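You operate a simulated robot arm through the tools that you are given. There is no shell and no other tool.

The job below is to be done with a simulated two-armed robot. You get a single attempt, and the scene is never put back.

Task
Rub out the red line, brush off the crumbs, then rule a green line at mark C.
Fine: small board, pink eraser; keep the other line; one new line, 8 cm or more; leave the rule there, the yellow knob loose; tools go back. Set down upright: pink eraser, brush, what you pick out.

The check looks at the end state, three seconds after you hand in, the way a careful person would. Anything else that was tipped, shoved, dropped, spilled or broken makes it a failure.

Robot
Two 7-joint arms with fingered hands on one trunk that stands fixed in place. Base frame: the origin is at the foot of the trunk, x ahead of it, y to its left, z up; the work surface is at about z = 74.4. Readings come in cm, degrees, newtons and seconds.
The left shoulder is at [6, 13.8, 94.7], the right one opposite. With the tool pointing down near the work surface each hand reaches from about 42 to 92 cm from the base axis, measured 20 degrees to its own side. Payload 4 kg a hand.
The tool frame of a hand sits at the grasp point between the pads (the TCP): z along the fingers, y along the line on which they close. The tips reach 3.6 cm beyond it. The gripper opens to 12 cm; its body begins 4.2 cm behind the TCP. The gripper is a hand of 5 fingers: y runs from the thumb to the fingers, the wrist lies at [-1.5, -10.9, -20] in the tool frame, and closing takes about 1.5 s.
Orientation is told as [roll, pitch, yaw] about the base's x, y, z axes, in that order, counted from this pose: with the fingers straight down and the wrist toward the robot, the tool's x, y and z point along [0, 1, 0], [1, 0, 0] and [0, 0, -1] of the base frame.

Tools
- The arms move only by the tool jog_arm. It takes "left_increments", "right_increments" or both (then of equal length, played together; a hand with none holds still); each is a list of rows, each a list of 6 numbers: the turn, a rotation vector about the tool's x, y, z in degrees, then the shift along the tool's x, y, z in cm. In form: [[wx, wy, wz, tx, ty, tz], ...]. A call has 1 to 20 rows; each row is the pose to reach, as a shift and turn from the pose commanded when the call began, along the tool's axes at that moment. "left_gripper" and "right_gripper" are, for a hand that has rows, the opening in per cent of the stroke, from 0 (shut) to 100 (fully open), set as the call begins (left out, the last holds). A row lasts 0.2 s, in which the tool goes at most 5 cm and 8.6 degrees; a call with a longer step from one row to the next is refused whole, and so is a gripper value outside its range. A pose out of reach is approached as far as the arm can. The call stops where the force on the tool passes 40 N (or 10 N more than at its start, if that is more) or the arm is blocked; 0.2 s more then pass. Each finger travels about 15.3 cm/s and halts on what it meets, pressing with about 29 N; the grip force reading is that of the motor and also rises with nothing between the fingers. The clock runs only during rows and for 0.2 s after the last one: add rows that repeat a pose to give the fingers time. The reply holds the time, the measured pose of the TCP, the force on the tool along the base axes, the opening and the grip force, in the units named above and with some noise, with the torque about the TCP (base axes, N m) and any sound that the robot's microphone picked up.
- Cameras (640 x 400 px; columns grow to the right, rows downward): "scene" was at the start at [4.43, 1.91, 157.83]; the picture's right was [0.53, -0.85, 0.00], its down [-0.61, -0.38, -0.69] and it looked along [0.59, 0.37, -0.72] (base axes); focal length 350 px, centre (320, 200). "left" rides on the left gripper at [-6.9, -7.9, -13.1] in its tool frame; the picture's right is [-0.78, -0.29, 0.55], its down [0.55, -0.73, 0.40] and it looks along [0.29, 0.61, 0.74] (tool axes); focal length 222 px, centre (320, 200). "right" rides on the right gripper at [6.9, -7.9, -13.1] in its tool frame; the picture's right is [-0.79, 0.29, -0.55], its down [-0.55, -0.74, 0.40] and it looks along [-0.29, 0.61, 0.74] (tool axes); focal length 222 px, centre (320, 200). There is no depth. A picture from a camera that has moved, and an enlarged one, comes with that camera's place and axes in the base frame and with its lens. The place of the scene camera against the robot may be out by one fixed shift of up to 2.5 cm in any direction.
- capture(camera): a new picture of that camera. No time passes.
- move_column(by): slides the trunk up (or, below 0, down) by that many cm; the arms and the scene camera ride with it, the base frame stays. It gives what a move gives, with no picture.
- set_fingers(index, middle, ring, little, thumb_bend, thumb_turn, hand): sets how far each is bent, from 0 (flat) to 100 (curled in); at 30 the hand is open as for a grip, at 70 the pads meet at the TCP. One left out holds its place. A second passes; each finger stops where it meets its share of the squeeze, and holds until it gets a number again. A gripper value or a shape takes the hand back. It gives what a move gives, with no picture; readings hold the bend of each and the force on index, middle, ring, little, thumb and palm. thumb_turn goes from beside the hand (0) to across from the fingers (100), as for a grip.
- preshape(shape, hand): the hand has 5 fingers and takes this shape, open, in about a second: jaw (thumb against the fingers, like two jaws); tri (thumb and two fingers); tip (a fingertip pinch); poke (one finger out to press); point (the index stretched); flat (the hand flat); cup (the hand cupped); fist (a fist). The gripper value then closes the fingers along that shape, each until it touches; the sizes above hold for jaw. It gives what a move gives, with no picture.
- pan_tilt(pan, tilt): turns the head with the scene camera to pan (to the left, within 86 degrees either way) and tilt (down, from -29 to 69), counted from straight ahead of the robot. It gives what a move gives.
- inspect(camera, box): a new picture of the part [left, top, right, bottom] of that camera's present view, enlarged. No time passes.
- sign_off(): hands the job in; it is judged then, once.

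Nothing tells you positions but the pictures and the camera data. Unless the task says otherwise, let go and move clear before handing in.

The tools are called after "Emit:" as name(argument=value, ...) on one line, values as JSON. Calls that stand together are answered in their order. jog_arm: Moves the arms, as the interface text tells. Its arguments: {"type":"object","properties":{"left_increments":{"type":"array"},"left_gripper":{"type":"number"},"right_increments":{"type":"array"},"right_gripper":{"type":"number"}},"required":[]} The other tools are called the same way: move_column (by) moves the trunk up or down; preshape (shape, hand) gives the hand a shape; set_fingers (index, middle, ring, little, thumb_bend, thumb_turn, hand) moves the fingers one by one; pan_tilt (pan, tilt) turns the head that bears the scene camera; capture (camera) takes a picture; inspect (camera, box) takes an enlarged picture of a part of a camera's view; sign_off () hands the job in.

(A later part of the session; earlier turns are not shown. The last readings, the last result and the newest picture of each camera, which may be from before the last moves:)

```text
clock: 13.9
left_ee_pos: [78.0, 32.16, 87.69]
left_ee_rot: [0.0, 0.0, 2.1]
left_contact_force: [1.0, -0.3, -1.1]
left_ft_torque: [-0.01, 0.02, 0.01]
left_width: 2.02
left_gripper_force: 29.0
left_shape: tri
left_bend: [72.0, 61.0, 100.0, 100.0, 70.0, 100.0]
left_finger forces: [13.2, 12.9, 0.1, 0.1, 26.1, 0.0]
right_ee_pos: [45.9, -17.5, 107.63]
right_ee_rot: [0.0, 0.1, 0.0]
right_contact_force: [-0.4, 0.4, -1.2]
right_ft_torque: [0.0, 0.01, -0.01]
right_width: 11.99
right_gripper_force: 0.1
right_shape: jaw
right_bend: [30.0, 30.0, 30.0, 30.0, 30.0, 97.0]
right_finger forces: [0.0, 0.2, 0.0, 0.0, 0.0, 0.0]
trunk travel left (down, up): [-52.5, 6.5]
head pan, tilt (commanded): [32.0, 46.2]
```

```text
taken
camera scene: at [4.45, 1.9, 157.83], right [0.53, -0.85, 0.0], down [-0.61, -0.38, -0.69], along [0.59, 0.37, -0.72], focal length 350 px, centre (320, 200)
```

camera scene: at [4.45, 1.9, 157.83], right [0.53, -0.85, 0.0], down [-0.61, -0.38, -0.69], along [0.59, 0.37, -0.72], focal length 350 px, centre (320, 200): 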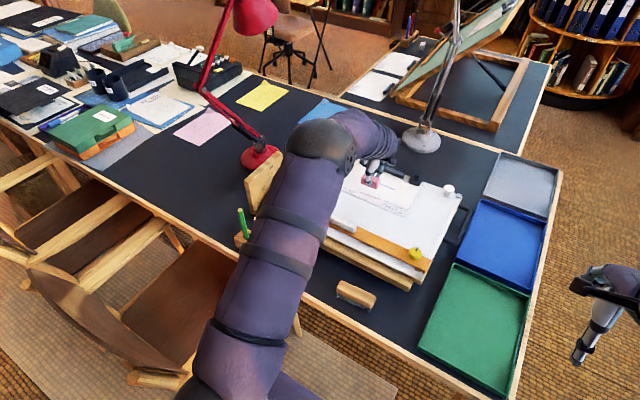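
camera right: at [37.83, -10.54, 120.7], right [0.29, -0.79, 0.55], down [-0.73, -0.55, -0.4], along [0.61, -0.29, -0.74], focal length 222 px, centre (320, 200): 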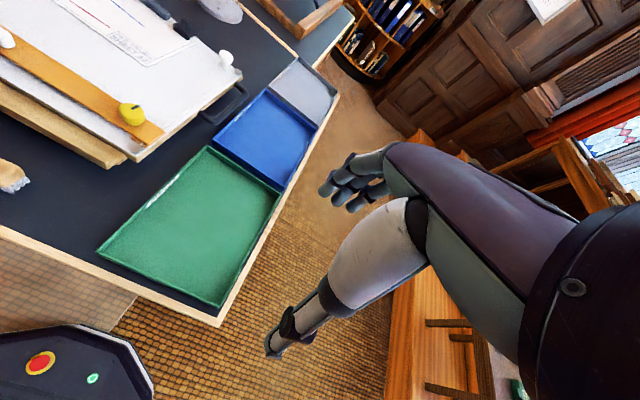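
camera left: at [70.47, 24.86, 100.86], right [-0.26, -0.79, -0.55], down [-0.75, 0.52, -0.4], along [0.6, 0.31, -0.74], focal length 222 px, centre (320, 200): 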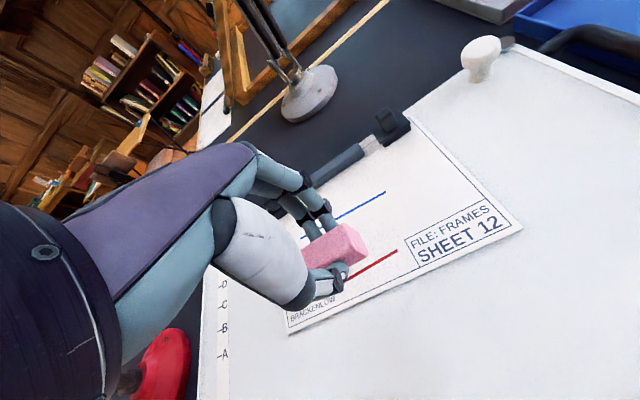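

The eraser hangs above the red line. I zoom in to check the relation to the line and the marks.

Emit:
inspect(camera="left", box=[280, 180, 440, 305])

Emit:
inspect(camera="left", box=[195, 260, 275, 370])

Emit:
inspect(camera="scene", box=[320, 140, 460, 240])

```text
3.20 times, centred on (360, 242) of left
camera zoom: at [70.47, 24.86, 100.86], right [-0.26, -0.79, -0.55], down [-0.75, 0.52, -0.4], along [0.6, 0.31, -0.74], focal length 711 px, centre (192, 64)
```

zoom: 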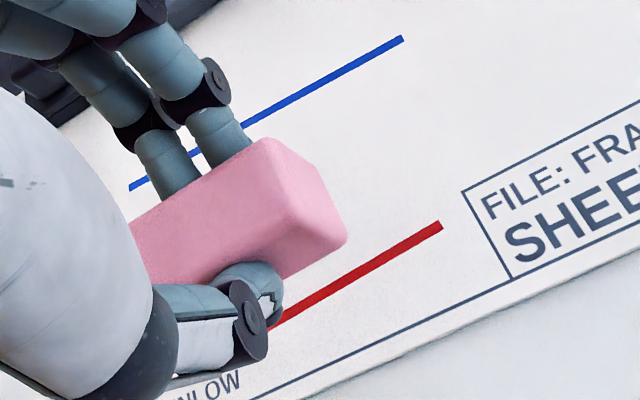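

```text
3.64 times, centred on (235, 315) of left
camera zoom: at [70.47, 24.86, 100.86], right [-0.26, -0.79, -0.55], down [-0.75, 0.52, -0.4], along [0.6, 0.31, -0.74], focal length 808 px, centre (629, -218)
```

zoom: 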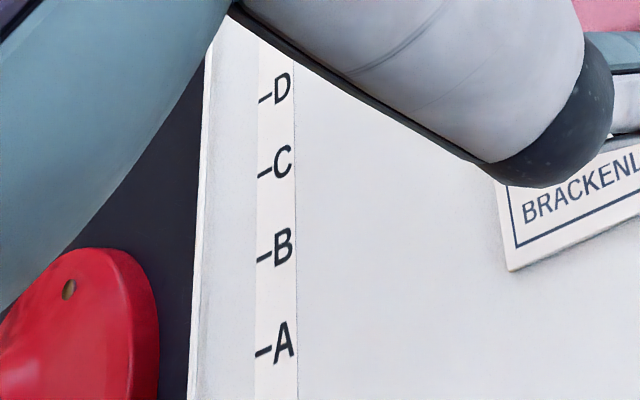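

```text
4.00 times, centred on (390, 190) of scene
camera zoom: at [4.45, 1.9, 157.83], right [0.53, -0.85, 0.0], down [-0.61, -0.38, -0.69], along [0.59, 0.37, -0.72], focal length 1402 px, centre (40, 240)
```

zoom: 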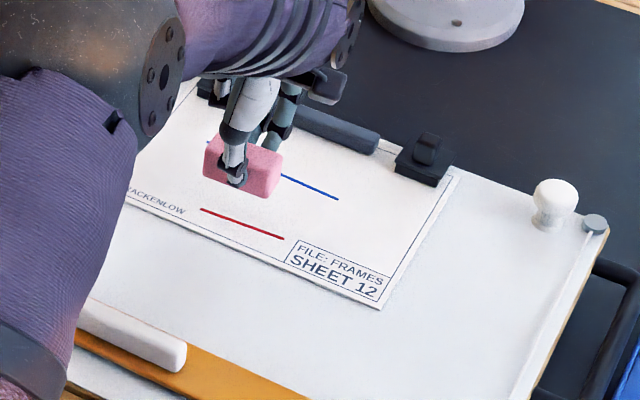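

From this closer view the red line runs from (77.7, 28.0) to (77.15, 35.0), the title box edge is at y≈27, and mark C is at x≈81.7. I come down over the line's middle until the eraser just meets the paper.

Emit:
jog_arm(left_increments=[[0, 0, -1.2, -0.4, -0.2, 1.2], [0, 0, -2.4, -0.74, -0.48, 2.4], [0, 0, -2.4, -0.74, -0.48, 3.2], [0, 0, -2.4, -0.74, -0.48, 3.5], [0, 0, -2.4, -0.74, -0.48, 3.5]], left_gripper=0)

Emit:
jog_arm(left_increments=[[0, 0, 0, 0, 0, 0.2], [0, 0, 0, 0, 0, 0.4], [0, 0, 0, 0, 0, 0.4]])

Emit:
inspect(camera="left", box=[280, 180, 440, 305])

Emit:
inspect(camera="scene", box=[340, 160, 420, 220])

```text
clock: 15.1
left_ee_pos: [77.59, 31.24, 84.29]
left_ee_rot: [0.0, -0.1, 4.5]
left_contact_force: [-0.5, 0.6, -0.8]
left_ft_torque: [0.0, -0.01, 0.0]
left_width: 2.02
left_gripper_force: 28.9
left_shape: tri
left_bend: [72.0, 61.0, 100.0, 100.0, 70.0, 100.0]
left_finger forces: [13.3, 12.9, 0.1, 0.0, 26.2, 0.1]
right_ee_pos: [45.85, -17.42, 107.55]
right_ee_rot: [0.1, 0.0, 0.0]
right_contact_force: [-0.5, 0.2, 0.4]
right_ft_torque: [0.0, 0.0, 0.02]
right_width: 11.96
right_gripper_force: 0.0
right_shape: jaw
right_bend: [30.0, 30.0, 30.0, 30.0, 30.0, 97.0]
right_finger forces: [0.1, 0.0, 0.0, 0.1, 0.0, 0.0]
trunk travel left (down, up): [-52.5, 6.5]
head pan, tilt (commanded): [32.0, 46.2]
```

```text
clock: 15.9
left_ee_pos: [77.61, 31.32, 83.93]
left_ee_rot: [0.0, -0.1, 4.3]
left_contact_force: [-0.4, -0.9, 4.7]
left_ft_torque: [0.0, -0.01, -0.03]
left_width: 2.03
left_gripper_force: 29.2
left_shape: tri
left_bend: [72.0, 61.0, 100.0, 100.0, 70.0, 100.0]
left_finger forces: [13.7, 13.3, 0.0, 0.1, 27.4, 0.1]
right_ee_pos: [45.75, -17.49, 107.66]
right_ee_rot: [0.0, 0.0, 0.1]
right_contact_force: [-0.1, -0.5, 0.2]
right_ft_torque: [-0.03, 0.01, -0.02]
right_width: 11.96
right_gripper_force: 0.0
right_shape: jaw
right_bend: [30.0, 30.0, 30.0, 30.0, 30.0, 97.0]
right_finger forces: [0.1, 0.0, 0.0, 0.1, 0.1, 0.0]
trunk travel left (down, up): [-52.5, 6.5]
head pan, tilt (commanded): [32.0, 46.2]
```

```text
3.20 times, centred on (360, 242) of left
camera zoom: at [70.27, 23.77, 97.04], right [-0.23, -0.8, -0.55], down [-0.77, 0.49, -0.4], along [0.59, 0.33, -0.74], focal length 711 px, centre (192, 64)
```

zoom: 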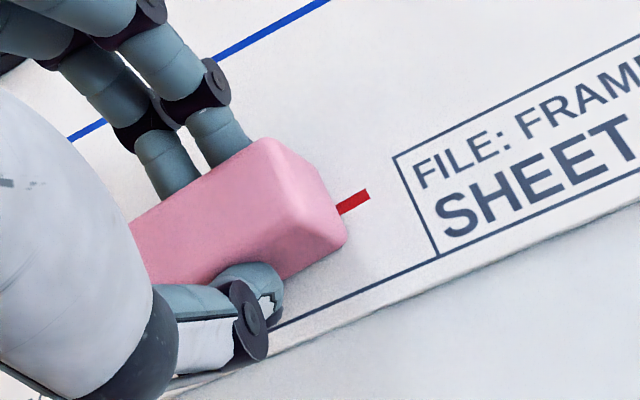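

```text
6.67 times, centred on (380, 190) of scene
camera zoom: at [4.38, 1.88, 157.84], right [0.53, -0.85, 0.0], down [-0.61, -0.38, -0.69], along [0.59, 0.37, -0.72], focal length 2336 px, centre (-80, 267)
```

zoom: 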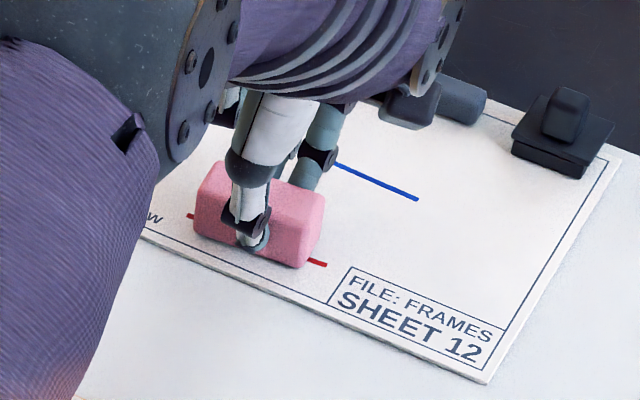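

The eraser touches with about 5 N and lies right on the red line. I rub back and forth along it, staying clear of the title box and the lettering.

Emit:
jog_arm(left_increments=[[0, 0, 0, -0.5, 0, 0.1], [0, 0, 0, -1.0, 0, 0.1], [0, 0, 0, -1.5, 0, 0.1], [0, 0, 0, -0.8, 0, 0.1], [0, 0, 0, 0, 0, 0.1], [0, 0, 0, 0.9, 0, 0.1], [0, 0, 0, 1.7, 0, 0.1], [0, 0, 0, 0.9, -0.1, 0.1], [0, 0, 0, 0, -0.2, 0.1], [0, 0, 0, -0.8, -0.2, 0.1], [0, 0, 0, -1.5, -0.2, 0.1], [0, 0, 0, -0.8, -0.2, 0.1], [0, 0, 0, 0, -0.2, 0.1], [0, 0, 0, 0.9, -0.2, 0.1], [0, 0, 0, 1.7, 0, 0.1], [0, 0, 0, 0.9, 0.1, 0.1], [0, 0, 0, 0, 0.2, 0.1], [0, 0, 0, -0.8, 0.2, 0.1], [0, 0, 0, -1.5, 0.2, 0.1], [0, 0, 0, 0, 0, 0.1]], left_gripper=0)

Emit:
inspect(camera="left", box=[280, 180, 440, 305])

Emit:
inspect(camera="scene", box=[340, 160, 420, 220])

```text
clock: 20.1
left_ee_pos: [77.6, 30.9, 83.81]
left_ee_rot: [-0.1, 0.0, 4.2]
left_contact_force: [1.8, -6.1, 6.7]
left_ft_torque: [-0.17, -0.11, 0.01]
left_width: 2.1
left_gripper_force: 28.9
left_shape: tri
left_bend: [72.0, 61.0, 100.0, 100.0, 70.0, 100.0]
left_finger forces: [15.4, 15.2, 0.0, 0.1, 28.5, 0.0]
right_ee_pos: [45.79, -17.5, 107.66]
right_ee_rot: [0.1, 0.0, 0.0]
right_contact_force: [-0.3, 0.7, -0.2]
right_ft_torque: [0.01, 0.0, -0.03]
right_width: 11.98
right_gripper_force: 0.1
right_shape: jaw
right_bend: [30.0, 30.0, 30.0, 30.0, 30.0, 97.0]
right_finger forces: [0.0, 0.0, 0.1, 0.1, 0.0, 0.0]
trunk travel left (down, up): [-52.5, 6.5]
head pan, tilt (commanded): [32.0, 46.2]
```

```text
3.20 times, centred on (360, 242) of left
camera zoom: at [70.24, 23.52, 96.92], right [-0.23, -0.81, -0.55], down [-0.77, 0.49, -0.4], along [0.59, 0.33, -0.74], focal length 711 px, centre (192, 64)
```

zoom: 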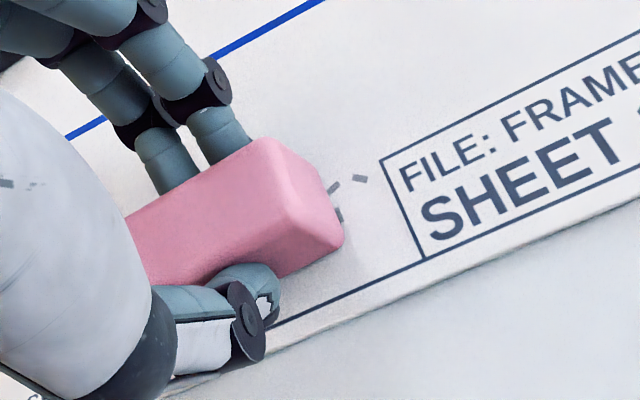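

```text
6.67 times, centred on (380, 190) of scene
camera zoom: at [4.37, 1.81, 157.84], right [0.53, -0.85, 0.0], down [-0.61, -0.38, -0.69], along [0.59, 0.37, -0.72], focal length 2336 px, centre (-80, 267)
```

zoom: 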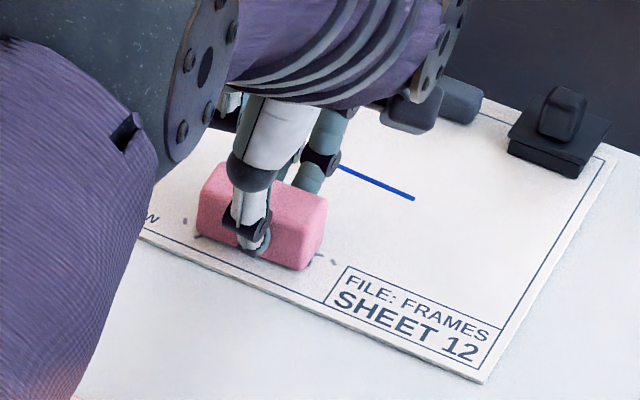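

The red ends are gone and grey crumbs have appeared. I lift straight up and look at what is left.

Emit:
jog_arm(left_increments=[[0, 0, 0, 0, 0, -1], [0, 0, 0, 0, 0, -4], [0, 0, 0, 0, -4, -7], [0, 0, 0, 0, -8, -9], [0, 0, 0, 0, -12, -9], [0, 0, 0, 0, -14, -9], [0, 0, 0, 0, -14, -9]], left_gripper=0)

Emit:
capture(camera="left")

Emit:
inspect(camera="left", box=[300, 60, 460, 185])

Emit:
inspect(camera="scene", box=[340, 150, 440, 225])

```text
clock: 21.7
left_ee_pos: [63.55, 30.29, 92.77]
left_ee_rot: [0.0, 0.0, 4.2]
left_contact_force: [0.1, 0.1, -1.5]
left_ft_torque: [-0.01, -0.01, -0.04]
left_width: 2.09
left_gripper_force: 29.0
left_shape: tri
left_bend: [72.0, 61.0, 100.0, 100.0, 70.0, 100.0]
left_finger forces: [14.2, 13.9, 0.1, 0.0, 28.0, 0.0]
right_ee_pos: [45.82, -17.45, 107.47]
right_ee_rot: [0.1, -0.1, 0.0]
right_contact_force: [0.6, -0.1, -0.7]
right_ft_torque: [0.0, 0.0, 0.02]
right_width: 11.98
right_gripper_force: 0.0
right_shape: jaw
right_bend: [30.0, 30.0, 30.0, 30.0, 30.0, 97.0]
right_finger forces: [0.1, 0.0, 0.0, 0.0, 0.1, 0.0]
trunk travel left (down, up): [-52.5, 6.5]
head pan, tilt (commanded): [32.0, 46.2]
```

```text
taken
camera left: at [56.3, 22.73, 105.86], right [-0.23, -0.8, -0.55], down [-0.77, 0.49, -0.4], along [0.59, 0.33, -0.74], focal length 222 px, centre (320, 200)
```

left: 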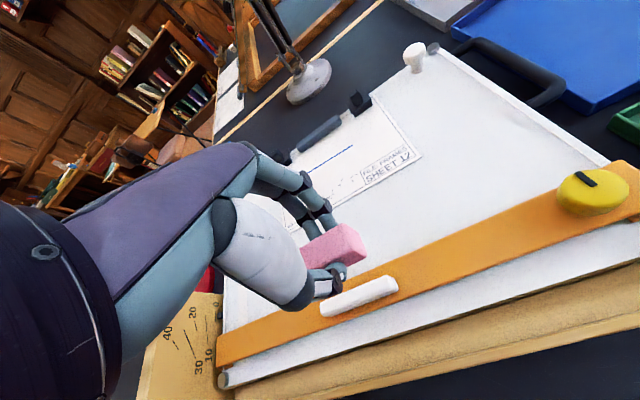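

```text
3.20 times, centred on (380, 122) of left
camera zoom: at [56.3, 22.73, 105.86], right [-0.23, -0.8, -0.55], down [-0.77, 0.49, -0.4], along [0.59, 0.33, -0.74], focal length 711 px, centre (128, 448)
```

zoom: 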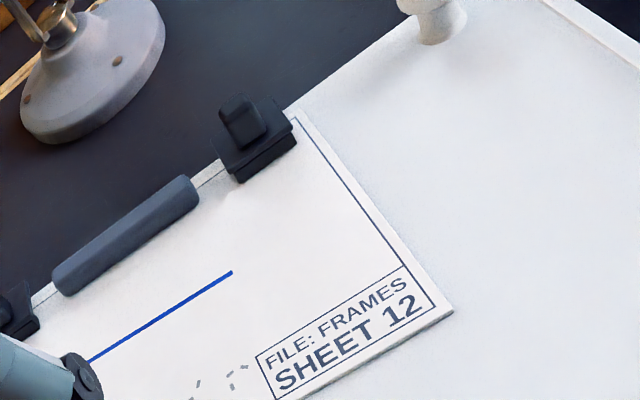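

```text
5.33 times, centred on (390, 188) of scene
camera zoom: at [4.45, 1.91, 157.83], right [0.53, -0.85, 0.0], down [-0.61, -0.38, -0.69], along [0.59, 0.37, -0.72], focal length 1869 px, centre (-53, 267)
```

zoom: 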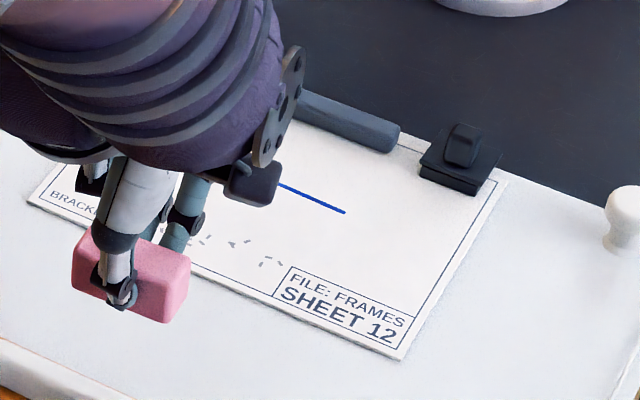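

The red line is gone, the blue line is untouched and crumbs lie where the red line was. I carry the eraser back above its place.

Emit:
jog_arm(left_increments=[[0, 0, 2.1, 1.3, -3.4, 0], [0, 0, 4.3, 2.6, -6.9, 0], [0, 0, 6.4, 3.9, -10.3, 0], [0, 0, 8.6, 5.2, -13.8, 0], [0, 0, 10.7, 6.54, -17.21, 0], [0, 0, 10.7, 6.54, -17.21, 3.5], [0, 0, 10.7, 6.54, -17.21, 7], [0, 0, 10.7, 6.54, -17.21, 10.5], [0, 0, 10.7, 6.54, -17.21, 10.5]], left_gripper=0)

Emit:
inspect(camera="left", box=[260, 200, 420, 325])

Emit:
inspect(camera="scene", box=[240, 200, 340, 290])

Emit:
inspect(camera="scene", box=[330, 150, 430, 225])

```text
clock: 23.7
left_ee_pos: [45.97, 35.42, 82.27]
left_ee_rot: [0.0, 0.0, -6.3]
left_contact_force: [0.5, -0.5, -0.6]
left_ft_torque: [-0.03, 0.02, 0.02]
left_width: 2.09
left_gripper_force: 29.4
left_shape: tri
left_bend: [72.0, 61.0, 100.0, 100.0, 70.0, 100.0]
left_finger forces: [14.1, 13.8, 0.1, 0.0, 27.9, 0.1]
right_ee_pos: [45.63, -17.4, 107.67]
right_ee_rot: [0.0, 0.0, 0.0]
right_contact_force: [-0.7, 0.2, 0.5]
right_ft_torque: [0.03, -0.01, 0.01]
right_width: 11.96
right_gripper_force: 0.1
right_shape: jaw
right_bend: [30.0, 30.0, 30.0, 30.0, 30.0, 97.0]
right_finger forces: [0.1, 0.0, 0.0, 0.1, 0.0, 0.1]
trunk travel left (down, up): [-52.5, 6.5]
head pan, tilt (commanded): [32.0, 46.2]
```

```text
3.20 times, centred on (340, 262) of left
camera zoom: at [37.37, 29.4, 95.25], right [-0.38, -0.75, -0.55], down [-0.67, 0.63, -0.4], along [0.64, 0.22, -0.74], focal length 711 px, centre (256, 0)
```

zoom: 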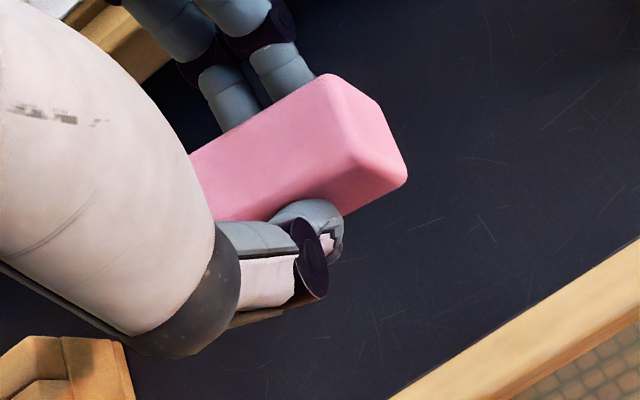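

```text
4.44 times, centred on (290, 245) of scene
camera zoom: at [4.38, 1.89, 157.84], right [0.53, -0.85, 0.0], down [-0.61, -0.38, -0.69], along [0.59, 0.37, -0.72], focal length 1558 px, centre (453, 0)
```

zoom: 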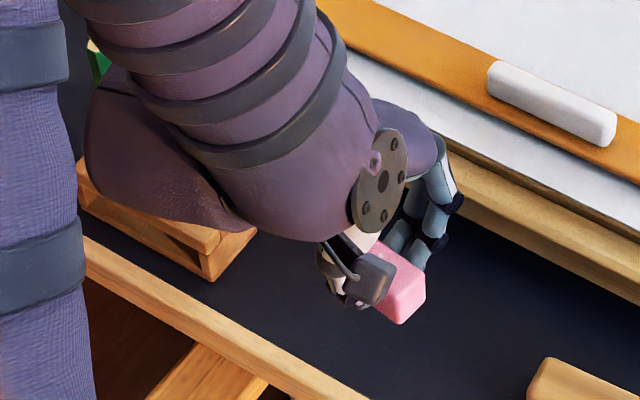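

```text
5.33 times, centred on (380, 188) of scene
camera zoom: at [4.38, 1.89, 157.84], right [0.53, -0.85, 0.0], down [-0.61, -0.38, -0.69], along [0.59, 0.37, -0.72], focal length 1869 px, centre (0, 267)
```

zoom: 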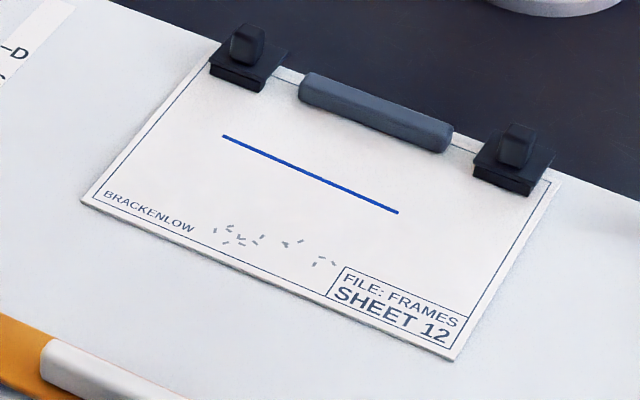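

The sheet shows only the blue line and the crumbs. I lower the eraser to the table slowly and let go when it touches.

Emit:
jog_arm(left_increments=[[0, 0, 0, 0, 0, 1.2], [0, 0, 0, 0, 0, 2.4], [0, 0, 0, 0, 0, 3.1], [0, 0, 0, 0, 0, 3.3], [0, 0, 0, 0, 0, 3.4], [0, 0, 0, 0, 0, 3.4]], left_gripper=0)

```text
clock: 25.1
left_ee_pos: [46.0, 35.4, 78.75]
left_ee_rot: [0.0, -0.1, -6.3]
left_contact_force: [0.1, 0.1, -0.4]
left_ft_torque: [-0.03, 0.01, -0.02]
left_width: 2.12
left_gripper_force: 29.3
left_shape: tri
left_bend: [72.0, 61.0, 100.0, 100.0, 70.0, 100.0]
left_finger forces: [14.2, 13.8, 0.0, 0.0, 27.9, 0.1]
right_ee_pos: [45.76, -17.44, 107.6]
right_ee_rot: [0.0, 0.0, 0.1]
right_contact_force: [0.1, -0.1, 0.3]
right_ft_torque: [-0.01, 0.01, 0.0]
right_width: 11.96
right_gripper_force: 0.0
right_shape: jaw
right_bend: [30.0, 30.0, 30.0, 30.0, 30.0, 97.0]
right_finger forces: [0.0, 0.1, 0.1, 0.0, 0.0, 0.1]
trunk travel left (down, up): [-52.5, 6.5]
head pan, tilt (commanded): [32.0, 46.2]
```

Emit:
jog_arm(left_increments=[[0, 0, 0, 0, 0, 0.1], [0, 0, 0, 0, 0, 0.2], [0, 0, 0, 0, 0, 0.2]], left_gripper=0)

```text
clock: 25.9
left_ee_pos: [45.94, 35.5, 78.66]
left_ee_rot: [0.0, -0.1, -6.3]
left_contact_force: [-0.5, 0.8, 0.4]
left_ft_torque: [0.01, -0.04, 0.0]
left_width: 2.07
left_gripper_force: 28.7
left_shape: tri
left_bend: [72.0, 61.0, 100.0, 100.0, 70.0, 100.0]
left_finger forces: [14.2, 13.8, 0.0, 0.0, 28.1, 0.1]
right_ee_pos: [45.87, -17.32, 107.58]
right_ee_rot: [0.0, -0.1, 0.1]
right_contact_force: [0.1, -0.7, 0.7]
right_ft_torque: [-0.04, -0.01, -0.01]
right_width: 11.99
right_gripper_force: 0.0
right_shape: jaw
right_bend: [30.0, 30.0, 30.0, 30.0, 30.0, 97.0]
right_finger forces: [0.1, 0.1, 0.1, 0.0, 0.1, 0.0]
trunk travel left (down, up): [-52.5, 6.5]
head pan, tilt (commanded): [32.0, 46.2]
```

Still no contact force, so the eraser sits slightly higher in the grip than before. I continue down in millimetre steps.

Emit:
jog_arm(left_increments=[[0, 0, 0, 0, 0, 0.1], [0, 0, 0, 0, 0, 0.15], [0, 0, 0, 0, 0, 0.15]], left_gripper=0)

Emit:
inspect(camera="left", box=[260, 200, 420, 325])

```text
clock: 26.7
left_ee_pos: [45.95, 35.5, 78.52]
left_ee_rot: [0.0, -0.1, -6.3]
left_contact_force: [-0.6, -0.4, 5.0]
left_ft_torque: [-0.03, 0.01, 0.02]
left_width: 2.1
left_gripper_force: 28.6
left_shape: tri
left_bend: [72.0, 61.0, 100.0, 100.0, 70.0, 100.0]
left_finger forces: [14.1, 13.7, 0.0, 0.0, 28.9, 0.0]
right_ee_pos: [45.83, -17.44, 107.57]
right_ee_rot: [0.0, 0.0, 0.1]
right_contact_force: [0.3, -0.9, 0.2]
right_ft_torque: [0.0, -0.01, 0.0]
right_width: 12.0
right_gripper_force: 0.0
right_shape: jaw
right_bend: [30.0, 30.0, 30.0, 30.0, 30.0, 97.0]
right_finger forces: [0.0, 0.0, 0.0, 0.0, 0.1, 0.1]
trunk travel left (down, up): [-52.5, 6.5]
head pan, tilt (commanded): [32.0, 46.2]
```

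```text
3.20 times, centred on (340, 262) of left
camera zoom: at [37.42, 29.43, 91.62], right [-0.38, -0.75, -0.55], down [-0.67, 0.63, -0.4], along [0.64, 0.22, -0.74], focal length 711 px, centre (256, 0)
```

zoom: 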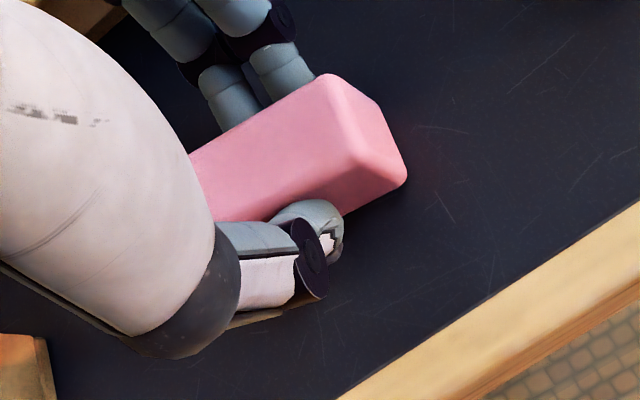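

The eraser is on the table (5 N contact). I open to the earlier half-open width and rise straight up.

Emit:
jog_arm(left_increments=[[0, 0, 0, 0, 0, -0.1], [0, 0, 0, 0, 0, -0.1], [0, 0, 0, 0, 0, -0.1], [0, 0, 0, 0, 0, -0.1], [0, 0, 0, 0, 0, -0.1]], left_gripper=45)

Emit:
jog_arm(left_increments=[[0, 0, 0, 0, 0, -1.5], [0, 0, 0, 0, 0, -4], [0, 0, 0, 0, 0, -8], [0, 0, 0, 0, 0, -12], [0, 0, 0, 0, 0, -12]], left_gripper=45)

Emit:
capture(camera="left")

Emit:
inspect(camera="scene", box=[240, 190, 400, 310])

```text
clock: 27.9
left_ee_pos: [45.9, 35.43, 78.59]
left_ee_rot: [0.0, 0.0, -6.4]
left_contact_force: [-0.8, 0.4, 0.0]
left_ft_torque: [0.02, 0.03, 0.01]
left_width: 5.38
left_gripper_force: 0.1
left_shape: tri
left_bend: [44.0, 48.0, 99.0, 99.0, 61.0, 100.0]
left_finger forces: [0.0, 0.0, 0.1, 0.1, 0.0, 0.0]
right_ee_pos: [45.94, -17.51, 107.63]
right_ee_rot: [0.0, 0.0, 0.0]
right_contact_force: [0.0, 0.2, -0.8]
right_ft_torque: [0.03, -0.01, -0.03]
right_width: 11.96
right_gripper_force: 0.0
right_shape: jaw
right_bend: [30.0, 30.0, 30.0, 30.0, 30.0, 97.0]
right_finger forces: [0.0, 0.0, 0.0, 0.0, 0.1, 0.0]
trunk travel left (down, up): [-52.5, 6.5]
head pan, tilt (commanded): [32.0, 46.2]
```

```text
clock: 29.1
left_ee_pos: [46.06, 35.63, 90.74]
left_ee_rot: [0.0, 0.0, -6.3]
left_contact_force: [-0.2, 0.1, 0.2]
left_ft_torque: [-0.02, 0.0, 0.05]
left_width: 5.39
left_gripper_force: 0.0
left_shape: tri
left_bend: [44.0, 48.0, 99.0, 99.0, 61.0, 100.0]
left_finger forces: [0.0, 0.1, 0.0, 0.0, 0.1, 0.0]
right_ee_pos: [45.85, -17.48, 107.49]
right_ee_rot: [0.0, 0.0, 0.0]
right_contact_force: [-0.1, -0.6, -0.3]
right_ft_torque: [0.0, 0.04, -0.01]
right_width: 11.99
right_gripper_force: 0.0
right_shape: jaw
right_bend: [30.0, 30.0, 30.0, 30.0, 30.0, 97.0]
right_finger forces: [0.0, 0.0, 0.0, 0.1, 0.0, 0.0]
trunk travel left (down, up): [-52.5, 6.5]
head pan, tilt (commanded): [32.0, 46.2]
```

```text
taken
camera left: at [37.53, 29.49, 103.77], right [-0.38, -0.75, -0.55], down [-0.67, 0.63, -0.4], along [0.64, 0.22, -0.74], focal length 222 px, centre (320, 200)
```

left: 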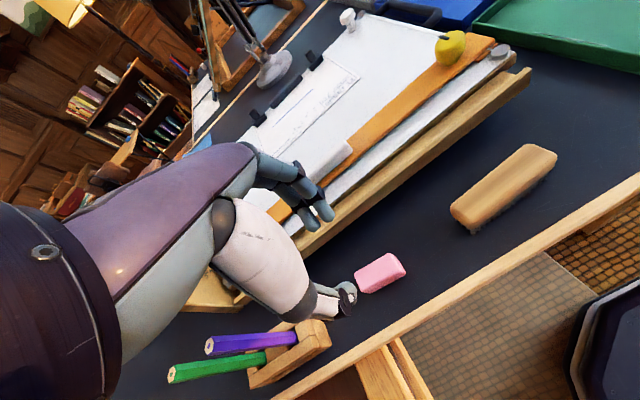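

```text
3.33 times, centred on (320, 250) of scene
camera zoom: at [4.47, 1.92, 157.83], right [0.53, -0.85, 0.0], down [-0.61, -0.38, -0.69], along [0.59, 0.37, -0.72], focal length 1168 px, centre (320, 33)
```

zoom: 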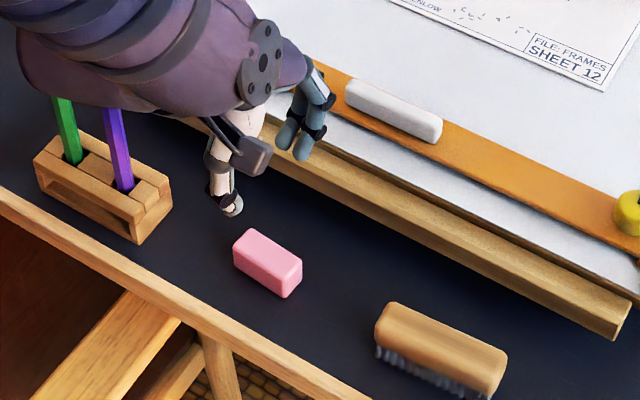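

The eraser stands back where it was. I move over to the brush, turning the hand to match it.

Emit:
jog_arm(left_increments=[[0, 0, -2, -3, 0.3, -1], [0, 0, -4, -6.5, 0.7, -1], [0, 0, -6.5, -10, 1.1, 0], [0, 0, -9, -13, 1.4, 1], [0, 0, -10.8, -15.7, 1.73, 3], [0, 0, -10.8, -15.7, 1.73, 3]], left_gripper=50)

Emit:
capture(camera="left")

Emit:
inspect(camera="left", box=[300, 200, 460, 325])

Emit:
inspect(camera="scene", box=[280, 220, 440, 330])

```text
clock: 30.5
left_ee_pos: [45.94, 19.77, 87.69]
left_ee_rot: [0.0, 0.1, 4.5]
left_contact_force: [0.3, -0.4, 0.7]
left_ft_torque: [-0.04, -0.01, 0.03]
left_width: 5.98
left_gripper_force: 0.1
left_shape: tri
left_bend: [42.0, 46.0, 99.0, 99.0, 56.0, 100.0]
left_finger forces: [0.1, 0.0, 0.0, 0.1, 0.0, 0.0]
right_ee_pos: [45.79, -17.44, 107.65]
right_ee_rot: [0.0, 0.0, 0.1]
right_contact_force: [0.4, 0.1, -0.7]
right_ft_torque: [0.02, 0.01, -0.01]
right_width: 11.95
right_gripper_force: 0.1
right_shape: jaw
right_bend: [30.0, 30.0, 30.0, 30.0, 30.0, 97.0]
right_finger forces: [0.0, 0.0, 0.0, 0.1, 0.0, 0.0]
trunk travel left (down, up): [-52.5, 6.5]
head pan, tilt (commanded): [32.0, 46.2]
```

```text
taken
camera left: at [38.65, 12.23, 100.7], right [-0.23, -0.81, -0.55], down [-0.78, 0.49, -0.4], along [0.59, 0.33, -0.74], focal length 222 px, centre (320, 200)
```

left: 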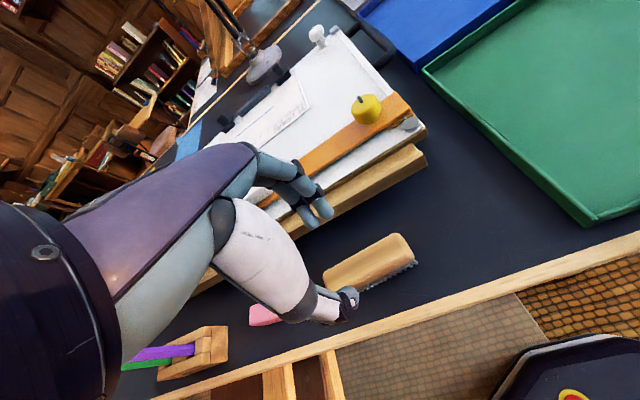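

```text
3.20 times, centred on (380, 262) of left
camera zoom: at [38.65, 12.23, 100.7], right [-0.23, -0.81, -0.55], down [-0.78, 0.49, -0.4], along [0.59, 0.33, -0.74], focal length 711 px, centre (128, 0)
```

zoom: 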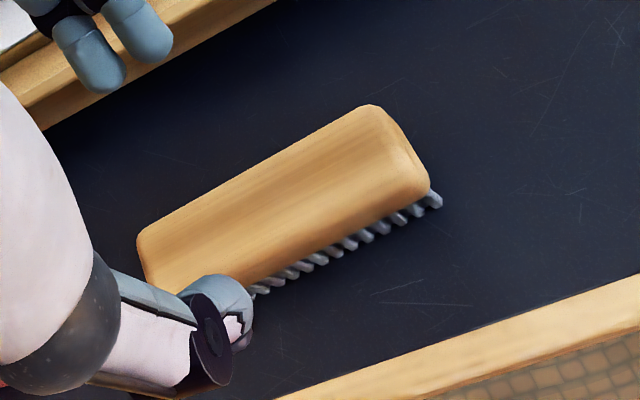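

```text
3.64 times, centred on (360, 275) of scene
camera zoom: at [4.4, 1.93, 157.83], right [0.53, -0.85, 0.0], down [-0.61, -0.38, -0.69], along [0.59, 0.37, -0.72], focal length 1274 px, centre (174, -73)
```

zoom: 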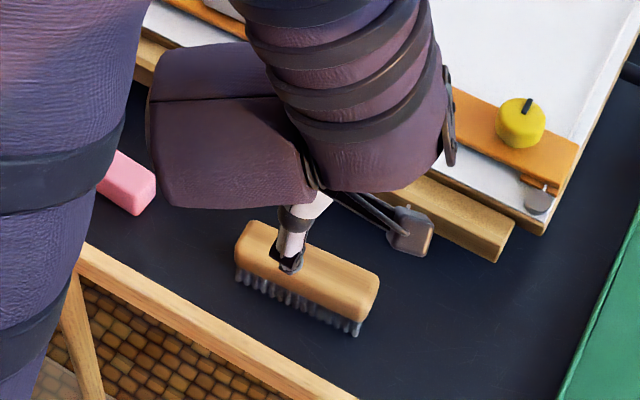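

The brush lies centred and parallel in the tool frame. I enlarge it from the side to judge how high the wooden back sits.

Emit:
inspect(camera="scene", box=[335, 275, 390, 320])

Emit:
inspect(camera="left", box=[310, 220, 426, 310])

Emit:
inspect(camera="right", box=[0, 140, 60, 210])

```text
8.89 times, centred on (362, 298) of scene
camera zoom: at [4.4, 1.93, 157.83], right [0.53, -0.85, 0.0], down [-0.61, -0.38, -0.69], along [0.59, 0.37, -0.72], focal length 3115 px, centre (-58, -667)
```

zoom: 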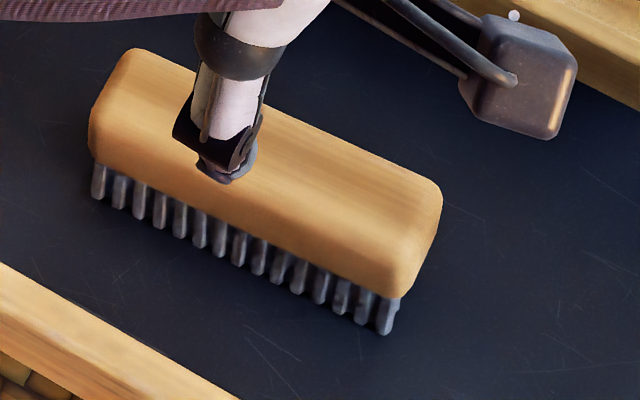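

```text
4.44 times, centred on (368, 265) of left
camera zoom: at [38.65, 12.23, 100.7], right [-0.23, -0.81, -0.55], down [-0.78, 0.49, -0.4], along [0.59, 0.33, -0.74], focal length 987 px, centre (107, -89)
```

zoom: 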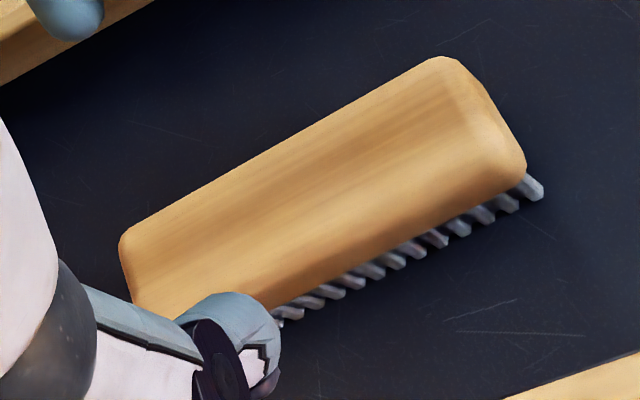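

```text
5.71 times, centred on (30, 175) of right
camera zoom: at [37.84, -10.55, 120.7], right [0.29, -0.79, 0.55], down [-0.74, -0.55, -0.4], along [0.61, -0.29, -0.74], focal length 1269 px, centre (1977, 343)
```

zoom: 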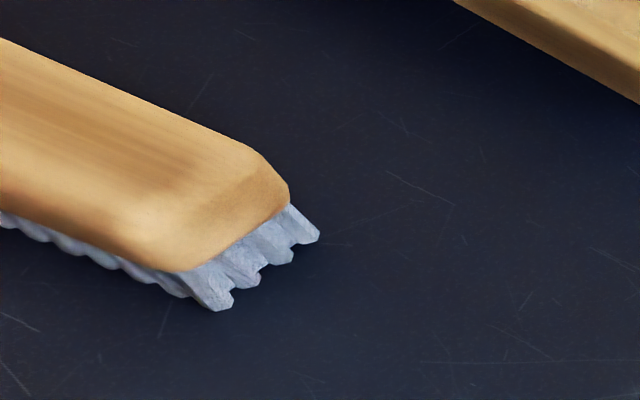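

The brush top is at about z 78.2 with the wood from about 76.3 up. I descend so the fingertips meet the wooden sides, then close.

Emit:
jog_arm(left_increments=[[0, 0, 0, 0, 0.05, 2.5], [0, 0, 0, 0, 0.05, 5], [0, 0, 0, 0, 0.05, 6.5], [0, 0, 0, 0, 0.05, 7.5], [0, 0, 0, 0, 0.05, 8], [0, 0, 0, 0, 0.05, 8]], left_gripper=50)

Emit:
inspect(camera="left", box=[260, 180, 420, 305])

Emit:
inspect(camera="scene", box=[310, 250, 410, 325])

```text
clock: 31.9
left_ee_pos: [45.95, 19.8, 79.57]
left_ee_rot: [-0.1, 0.0, 4.3]
left_contact_force: [0.8, 0.8, 0.4]
left_ft_torque: [0.0, 0.0, -0.01]
left_width: 5.98
left_gripper_force: 0.0
left_shape: tri
left_bend: [42.0, 46.0, 99.0, 99.0, 56.0, 100.0]
left_finger forces: [0.0, 0.0, 0.0, 0.0, 0.1, 0.0]
right_ee_pos: [45.87, -17.52, 107.66]
right_ee_rot: [0.0, 0.0, -0.1]
right_contact_force: [0.3, -0.2, 0.7]
right_ft_torque: [0.01, -0.01, 0.04]
right_width: 11.97
right_gripper_force: 0.0
right_shape: jaw
right_bend: [30.0, 30.0, 30.0, 30.0, 30.0, 97.0]
right_finger forces: [0.0, 0.1, 0.1, 0.1, 0.0, 0.0]
trunk travel left (down, up): [-52.5, 6.5]
head pan, tilt (commanded): [32.0, 46.2]
```

```text
3.20 times, centred on (340, 242) of left
camera zoom: at [38.71, 12.14, 92.68], right [-0.23, -0.81, -0.55], down [-0.78, 0.49, -0.4], along [0.59, 0.33, -0.74], focal length 711 px, centre (256, 64)
```

zoom: 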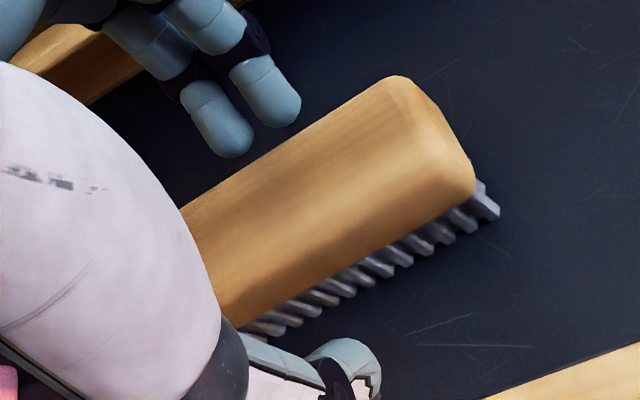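

```text
5.33 times, centred on (360, 288) of scene
camera zoom: at [4.43, 1.9, 157.83], right [0.53, -0.85, 0.0], down [-0.61, -0.38, -0.69], along [0.59, 0.37, -0.72], focal length 1869 px, centre (107, -267)
```

zoom: 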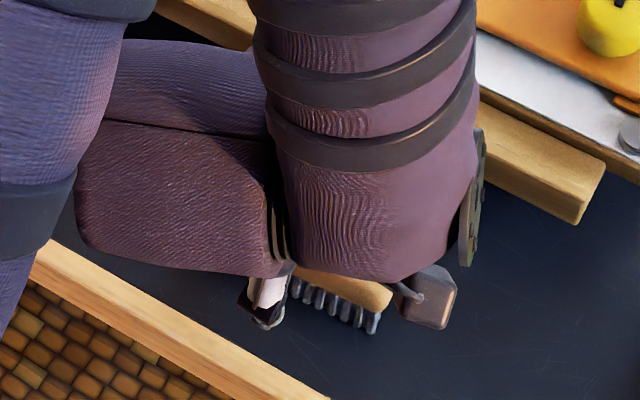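

Fingers and thumb straddle the brush. I close.

Emit:
jog_arm(left_increments=[[0, 0, 0, 0, 0, 0], [0, 0, 0, 0, 0, 0], [0, 0, 0, 0, 0, 0], [0, 0, 0, 0, 0, 0], [0, 0, 0, 0, 0, 0], [0, 0, 0, 0, 0, 0], [0, 0, 0, 0, 0, 0]], left_gripper=0)

Emit:
inspect(camera="left", box=[260, 180, 420, 305])

```text
clock: 33.5
left_ee_pos: [45.95, 19.88, 79.56]
left_ee_rot: [0.0, 0.0, 4.4]
left_contact_force: [0.3, 0.0, 0.3]
left_ft_torque: [0.02, 0.02, -0.01]
left_width: 2.44
left_gripper_force: 29.2
left_shape: tri
left_bend: [57.0, 59.0, 100.0, 100.0, 70.0, 100.0]
left_finger forces: [13.3, 12.6, 0.0, 0.0, 26.1, 0.1]
right_ee_pos: [45.83, -17.45, 107.64]
right_ee_rot: [0.0, 0.0, 0.0]
right_contact_force: [-0.5, 0.0, -0.3]
right_ft_torque: [0.0, -0.02, 0.0]
right_width: 11.98
right_gripper_force: 0.0
right_shape: jaw
right_bend: [30.0, 30.0, 30.0, 30.0, 30.0, 97.0]
right_finger forces: [0.1, 0.1, 0.1, 0.0, 0.1, 0.0]
trunk travel left (down, up): [-52.5, 6.5]
head pan, tilt (commanded): [32.0, 46.2]
```

```text
3.20 times, centred on (340, 242) of left
camera zoom: at [38.7, 12.15, 92.68], right [-0.23, -0.81, -0.55], down [-0.78, 0.49, -0.4], along [0.59, 0.33, -0.74], focal length 711 px, centre (256, 64)
```

zoom: 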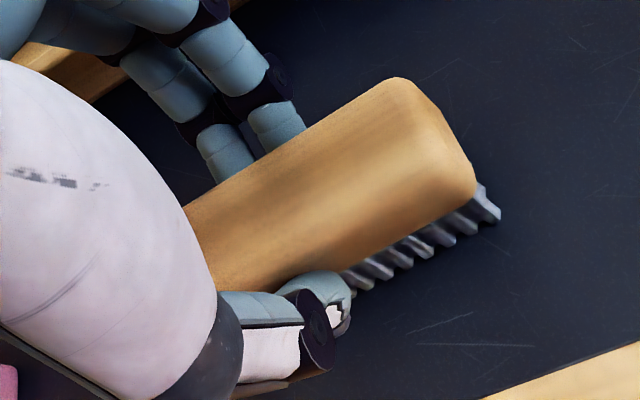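

The brush is held. I lift it high and carry it above the sheet, turning it partway so I can test whether a sideways sweep toward the right edge is reachable.

Emit:
jog_arm(left_increments=[[0, 0, 0, 0, 0, -2.5], [0, 0, 0, 0, 0, -6.5], [0, 0, 0, 0, 0, -11], [0, 0, 0, 0, 0, -15.5], [0, 0, 0, 1.35, 4, -16], [0, 0, 0, 2.7, 8, -16], [0, 0, 0, 4.05, 12, -16], [0, 0, 0, 5.4, 16, -16], [0, 0, 0, 6.75, 20, -16], [0, 0, 0, 8.1, 24, -16], [0, 0, 0, 9.4, 28, -16], [0, 0, 0, 10.8, 31.9, -16], [0, 0, 0, 10.8, 31.9, -16]], left_gripper=0)

Emit:
jog_arm(left_increments=[[0, 0, -8, 0, 0, 0], [0, 0, -16, 0, 0, 0], [0, 0, -24, 0, 0, 0], [0, 0, -32, 0, 0, 0], [0, 0, -40, 0, 0, 0], [0, 0, -48, 0, 0, 0], [0, 0, -56, 0, 0, 0], [0, 0, -64, 0, 0, 0], [0, 0, -64, 0, 0, 0]], left_gripper=0)

Emit:
capture(camera="scene")

Emit:
capture(camera="left")

```text
clock: 36.3
left_ee_pos: [76.91, 32.82, 95.8]
left_ee_rot: [0.1, 0.0, 4.5]
left_contact_force: [-0.2, -0.6, -0.3]
left_ft_torque: [0.03, -0.04, 0.03]
left_width: 2.48
left_gripper_force: 28.9
left_shape: tri
left_bend: [57.0, 59.0, 100.0, 100.0, 70.0, 100.0]
left_finger forces: [13.4, 12.6, 0.0, 0.0, 26.0, 0.1]
right_ee_pos: [45.82, -17.54, 107.59]
right_ee_rot: [0.1, 0.0, 0.0]
right_contact_force: [-0.3, -0.8, 0.2]
right_ft_torque: [-0.03, -0.04, 0.01]
right_width: 12.0
right_gripper_force: 0.0
right_shape: jaw
right_bend: [30.0, 30.0, 30.0, 30.0, 30.0, 97.0]
right_finger forces: [0.1, 0.0, 0.1, 0.0, 0.0, 0.1]
trunk travel left (down, up): [-52.5, 6.5]
head pan, tilt (commanded): [32.0, 46.2]
```

```text
clock: 38.3
left_ee_pos: [77.0, 32.98, 95.55]
left_ee_rot: [0.0, 0.0, 68.6]
left_contact_force: [0.2, 0.2, -1.1]
left_ft_torque: [0.03, -0.02, -0.01]
left_width: 2.42
left_gripper_force: 28.9
left_shape: tri
left_bend: [57.0, 59.0, 100.0, 100.0, 70.0, 100.0]
left_finger forces: [13.5, 12.8, 0.0, 0.0, 26.0, 0.1]
right_ee_pos: [45.8, -17.46, 107.59]
right_ee_rot: [0.0, 0.0, -0.1]
right_contact_force: [0.2, -0.8, 0.1]
right_ft_torque: [0.05, -0.02, -0.01]
right_width: 11.94
right_gripper_force: 0.1
right_shape: jaw
right_bend: [30.0, 30.0, 30.0, 30.0, 30.0, 97.0]
right_finger forces: [0.0, 0.1, 0.0, 0.1, 0.0, 0.0]
trunk travel left (down, up): [-52.5, 6.5]
head pan, tilt (commanded): [32.0, 46.2]
```

```text
taken
camera scene: at [4.43, 1.9, 157.83], right [0.53, -0.85, 0.0], down [-0.61, -0.38, -0.69], along [0.59, 0.37, -0.72], focal length 350 px, centre (320, 200)
```

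scene: 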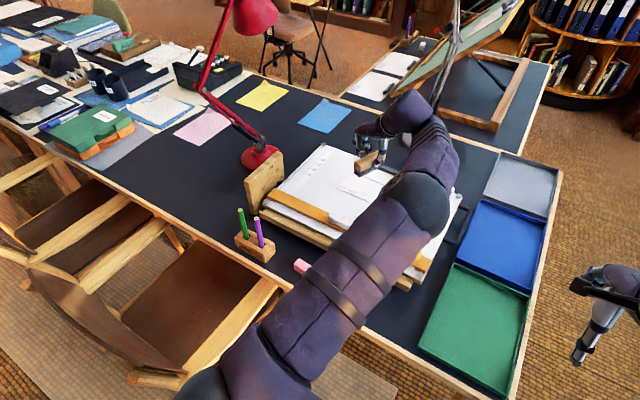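

```text
taken
camera left: at [80.61, 23.01, 108.67], right [0.62, -0.56, -0.55], down [-0.78, -0.48, -0.4], along [-0.04, 0.68, -0.74], focal length 222 px, centre (320, 200)
```

left: 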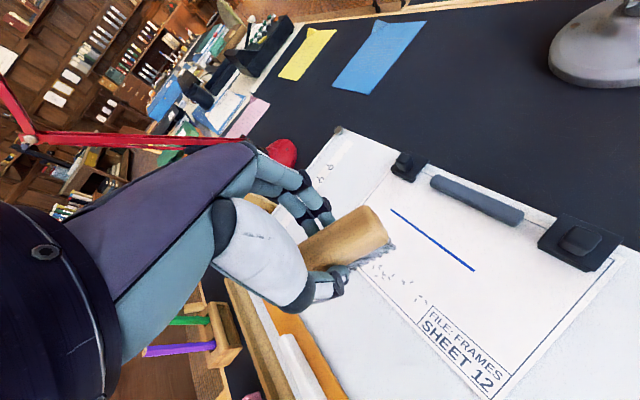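

A yaw of about 69° is reachable, so a sideways sweep works. I turn a little more and lower the brush beyond the left end of the crumbs.

Emit:
jog_arm(left_increments=[[0, 0, -4, 0.5, 1.6, 0], [0, 0, -8, 1, 3.2, 2], [0, 0, -12, 1.4, 4.7, 4], [0, 0, -16, 1.9, 6.2, 6], [0, 0, -16, 1.9, 6.2, 8], [0, 0, -16, 1.9, 6.2, 9], [0, 0, -16, 1.9, 6.2, 9]], left_gripper=0)

Emit:
capture(camera="left")

Emit:
inspect(camera="scene", box=[310, 120, 470, 230])

```text
clock: 39.9
left_ee_pos: [77.42, 39.55, 86.58]
left_ee_rot: [-0.1, -0.1, 84.6]
left_contact_force: [0.5, -0.2, -0.6]
left_ft_torque: [0.0, 0.03, 0.01]
left_width: 2.43
left_gripper_force: 28.9
left_shape: tri
left_bend: [57.0, 59.0, 100.0, 100.0, 70.0, 100.0]
left_finger forces: [13.4, 12.7, 0.1, 0.0, 26.1, 0.1]
right_ee_pos: [45.84, -17.54, 107.56]
right_ee_rot: [0.0, -0.1, 0.0]
right_contact_force: [-0.3, 0.7, -0.1]
right_ft_torque: [0.02, -0.02, 0.01]
right_width: 11.97
right_gripper_force: 0.2
right_shape: jaw
right_bend: [30.0, 30.0, 30.0, 30.0, 30.0, 97.0]
right_finger forces: [0.1, 0.0, 0.0, 0.0, 0.1, 0.0]
trunk travel left (down, up): [-52.5, 6.5]
head pan, tilt (commanded): [32.0, 46.2]
```

```text
taken
camera left: at [83.67, 30.81, 99.72], right [0.75, -0.37, -0.55], down [-0.62, -0.68, -0.4], along [-0.23, 0.64, -0.74], focal length 222 px, centre (320, 200)
```

left: 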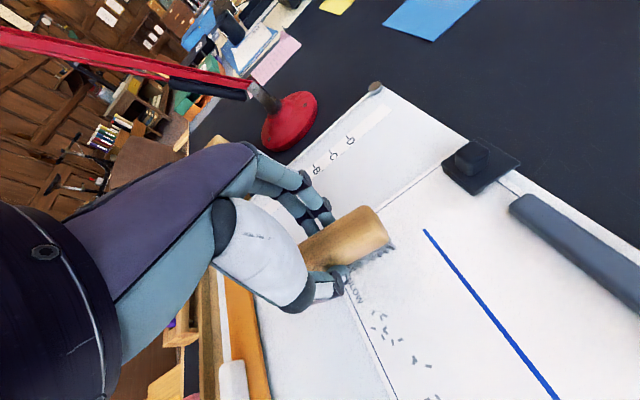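

```text
3.64 times, centred on (390, 175) of scene
camera zoom: at [4.44, 1.9, 157.83], right [0.53, -0.85, 0.0], down [-0.61, -0.38, -0.69], along [0.59, 0.37, -0.72], focal length 1274 px, centre (66, 291)
```

zoom: 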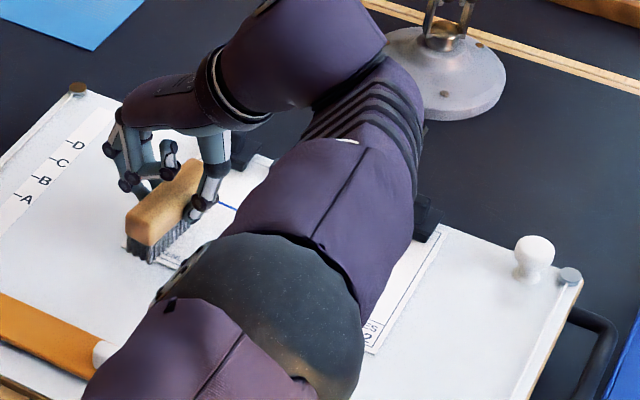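

The brush is just left of the crumbs, level and clear. I lower it gently onto the paper.

Emit:
jog_arm(left_increments=[[0, 0, 0, 0, 0, 0.8], [0, 0, 0, 0, 0, 1.4], [0, 0, 0, 0, 0, 1.7], [0, 0, 0, 0, 0, 1.7]], left_gripper=0)

```text
clock: 40.9
left_ee_pos: [77.41, 39.38, 84.87]
left_ee_rot: [-0.1, -0.1, 84.5]
left_contact_force: [0.4, -1.0, -0.4]
left_ft_torque: [0.02, 0.0, 0.01]
left_width: 2.41
left_gripper_force: 29.1
left_shape: tri
left_bend: [57.0, 59.0, 100.0, 100.0, 70.0, 100.0]
left_finger forces: [13.4, 12.7, 0.1, 0.1, 26.1, 0.0]
right_ee_pos: [45.88, -17.43, 107.74]
right_ee_rot: [0.0, -0.1, 0.0]
right_contact_force: [0.5, -0.3, -0.6]
right_ft_torque: [-0.01, 0.01, 0.0]
right_width: 11.97
right_gripper_force: 0.0
right_shape: jaw
right_bend: [30.0, 30.0, 30.0, 30.0, 30.0, 97.0]
right_finger forces: [0.0, 0.0, 0.1, 0.0, 0.0, 0.0]
trunk travel left (down, up): [-52.5, 6.5]
head pan, tilt (commanded): [32.0, 46.2]
```

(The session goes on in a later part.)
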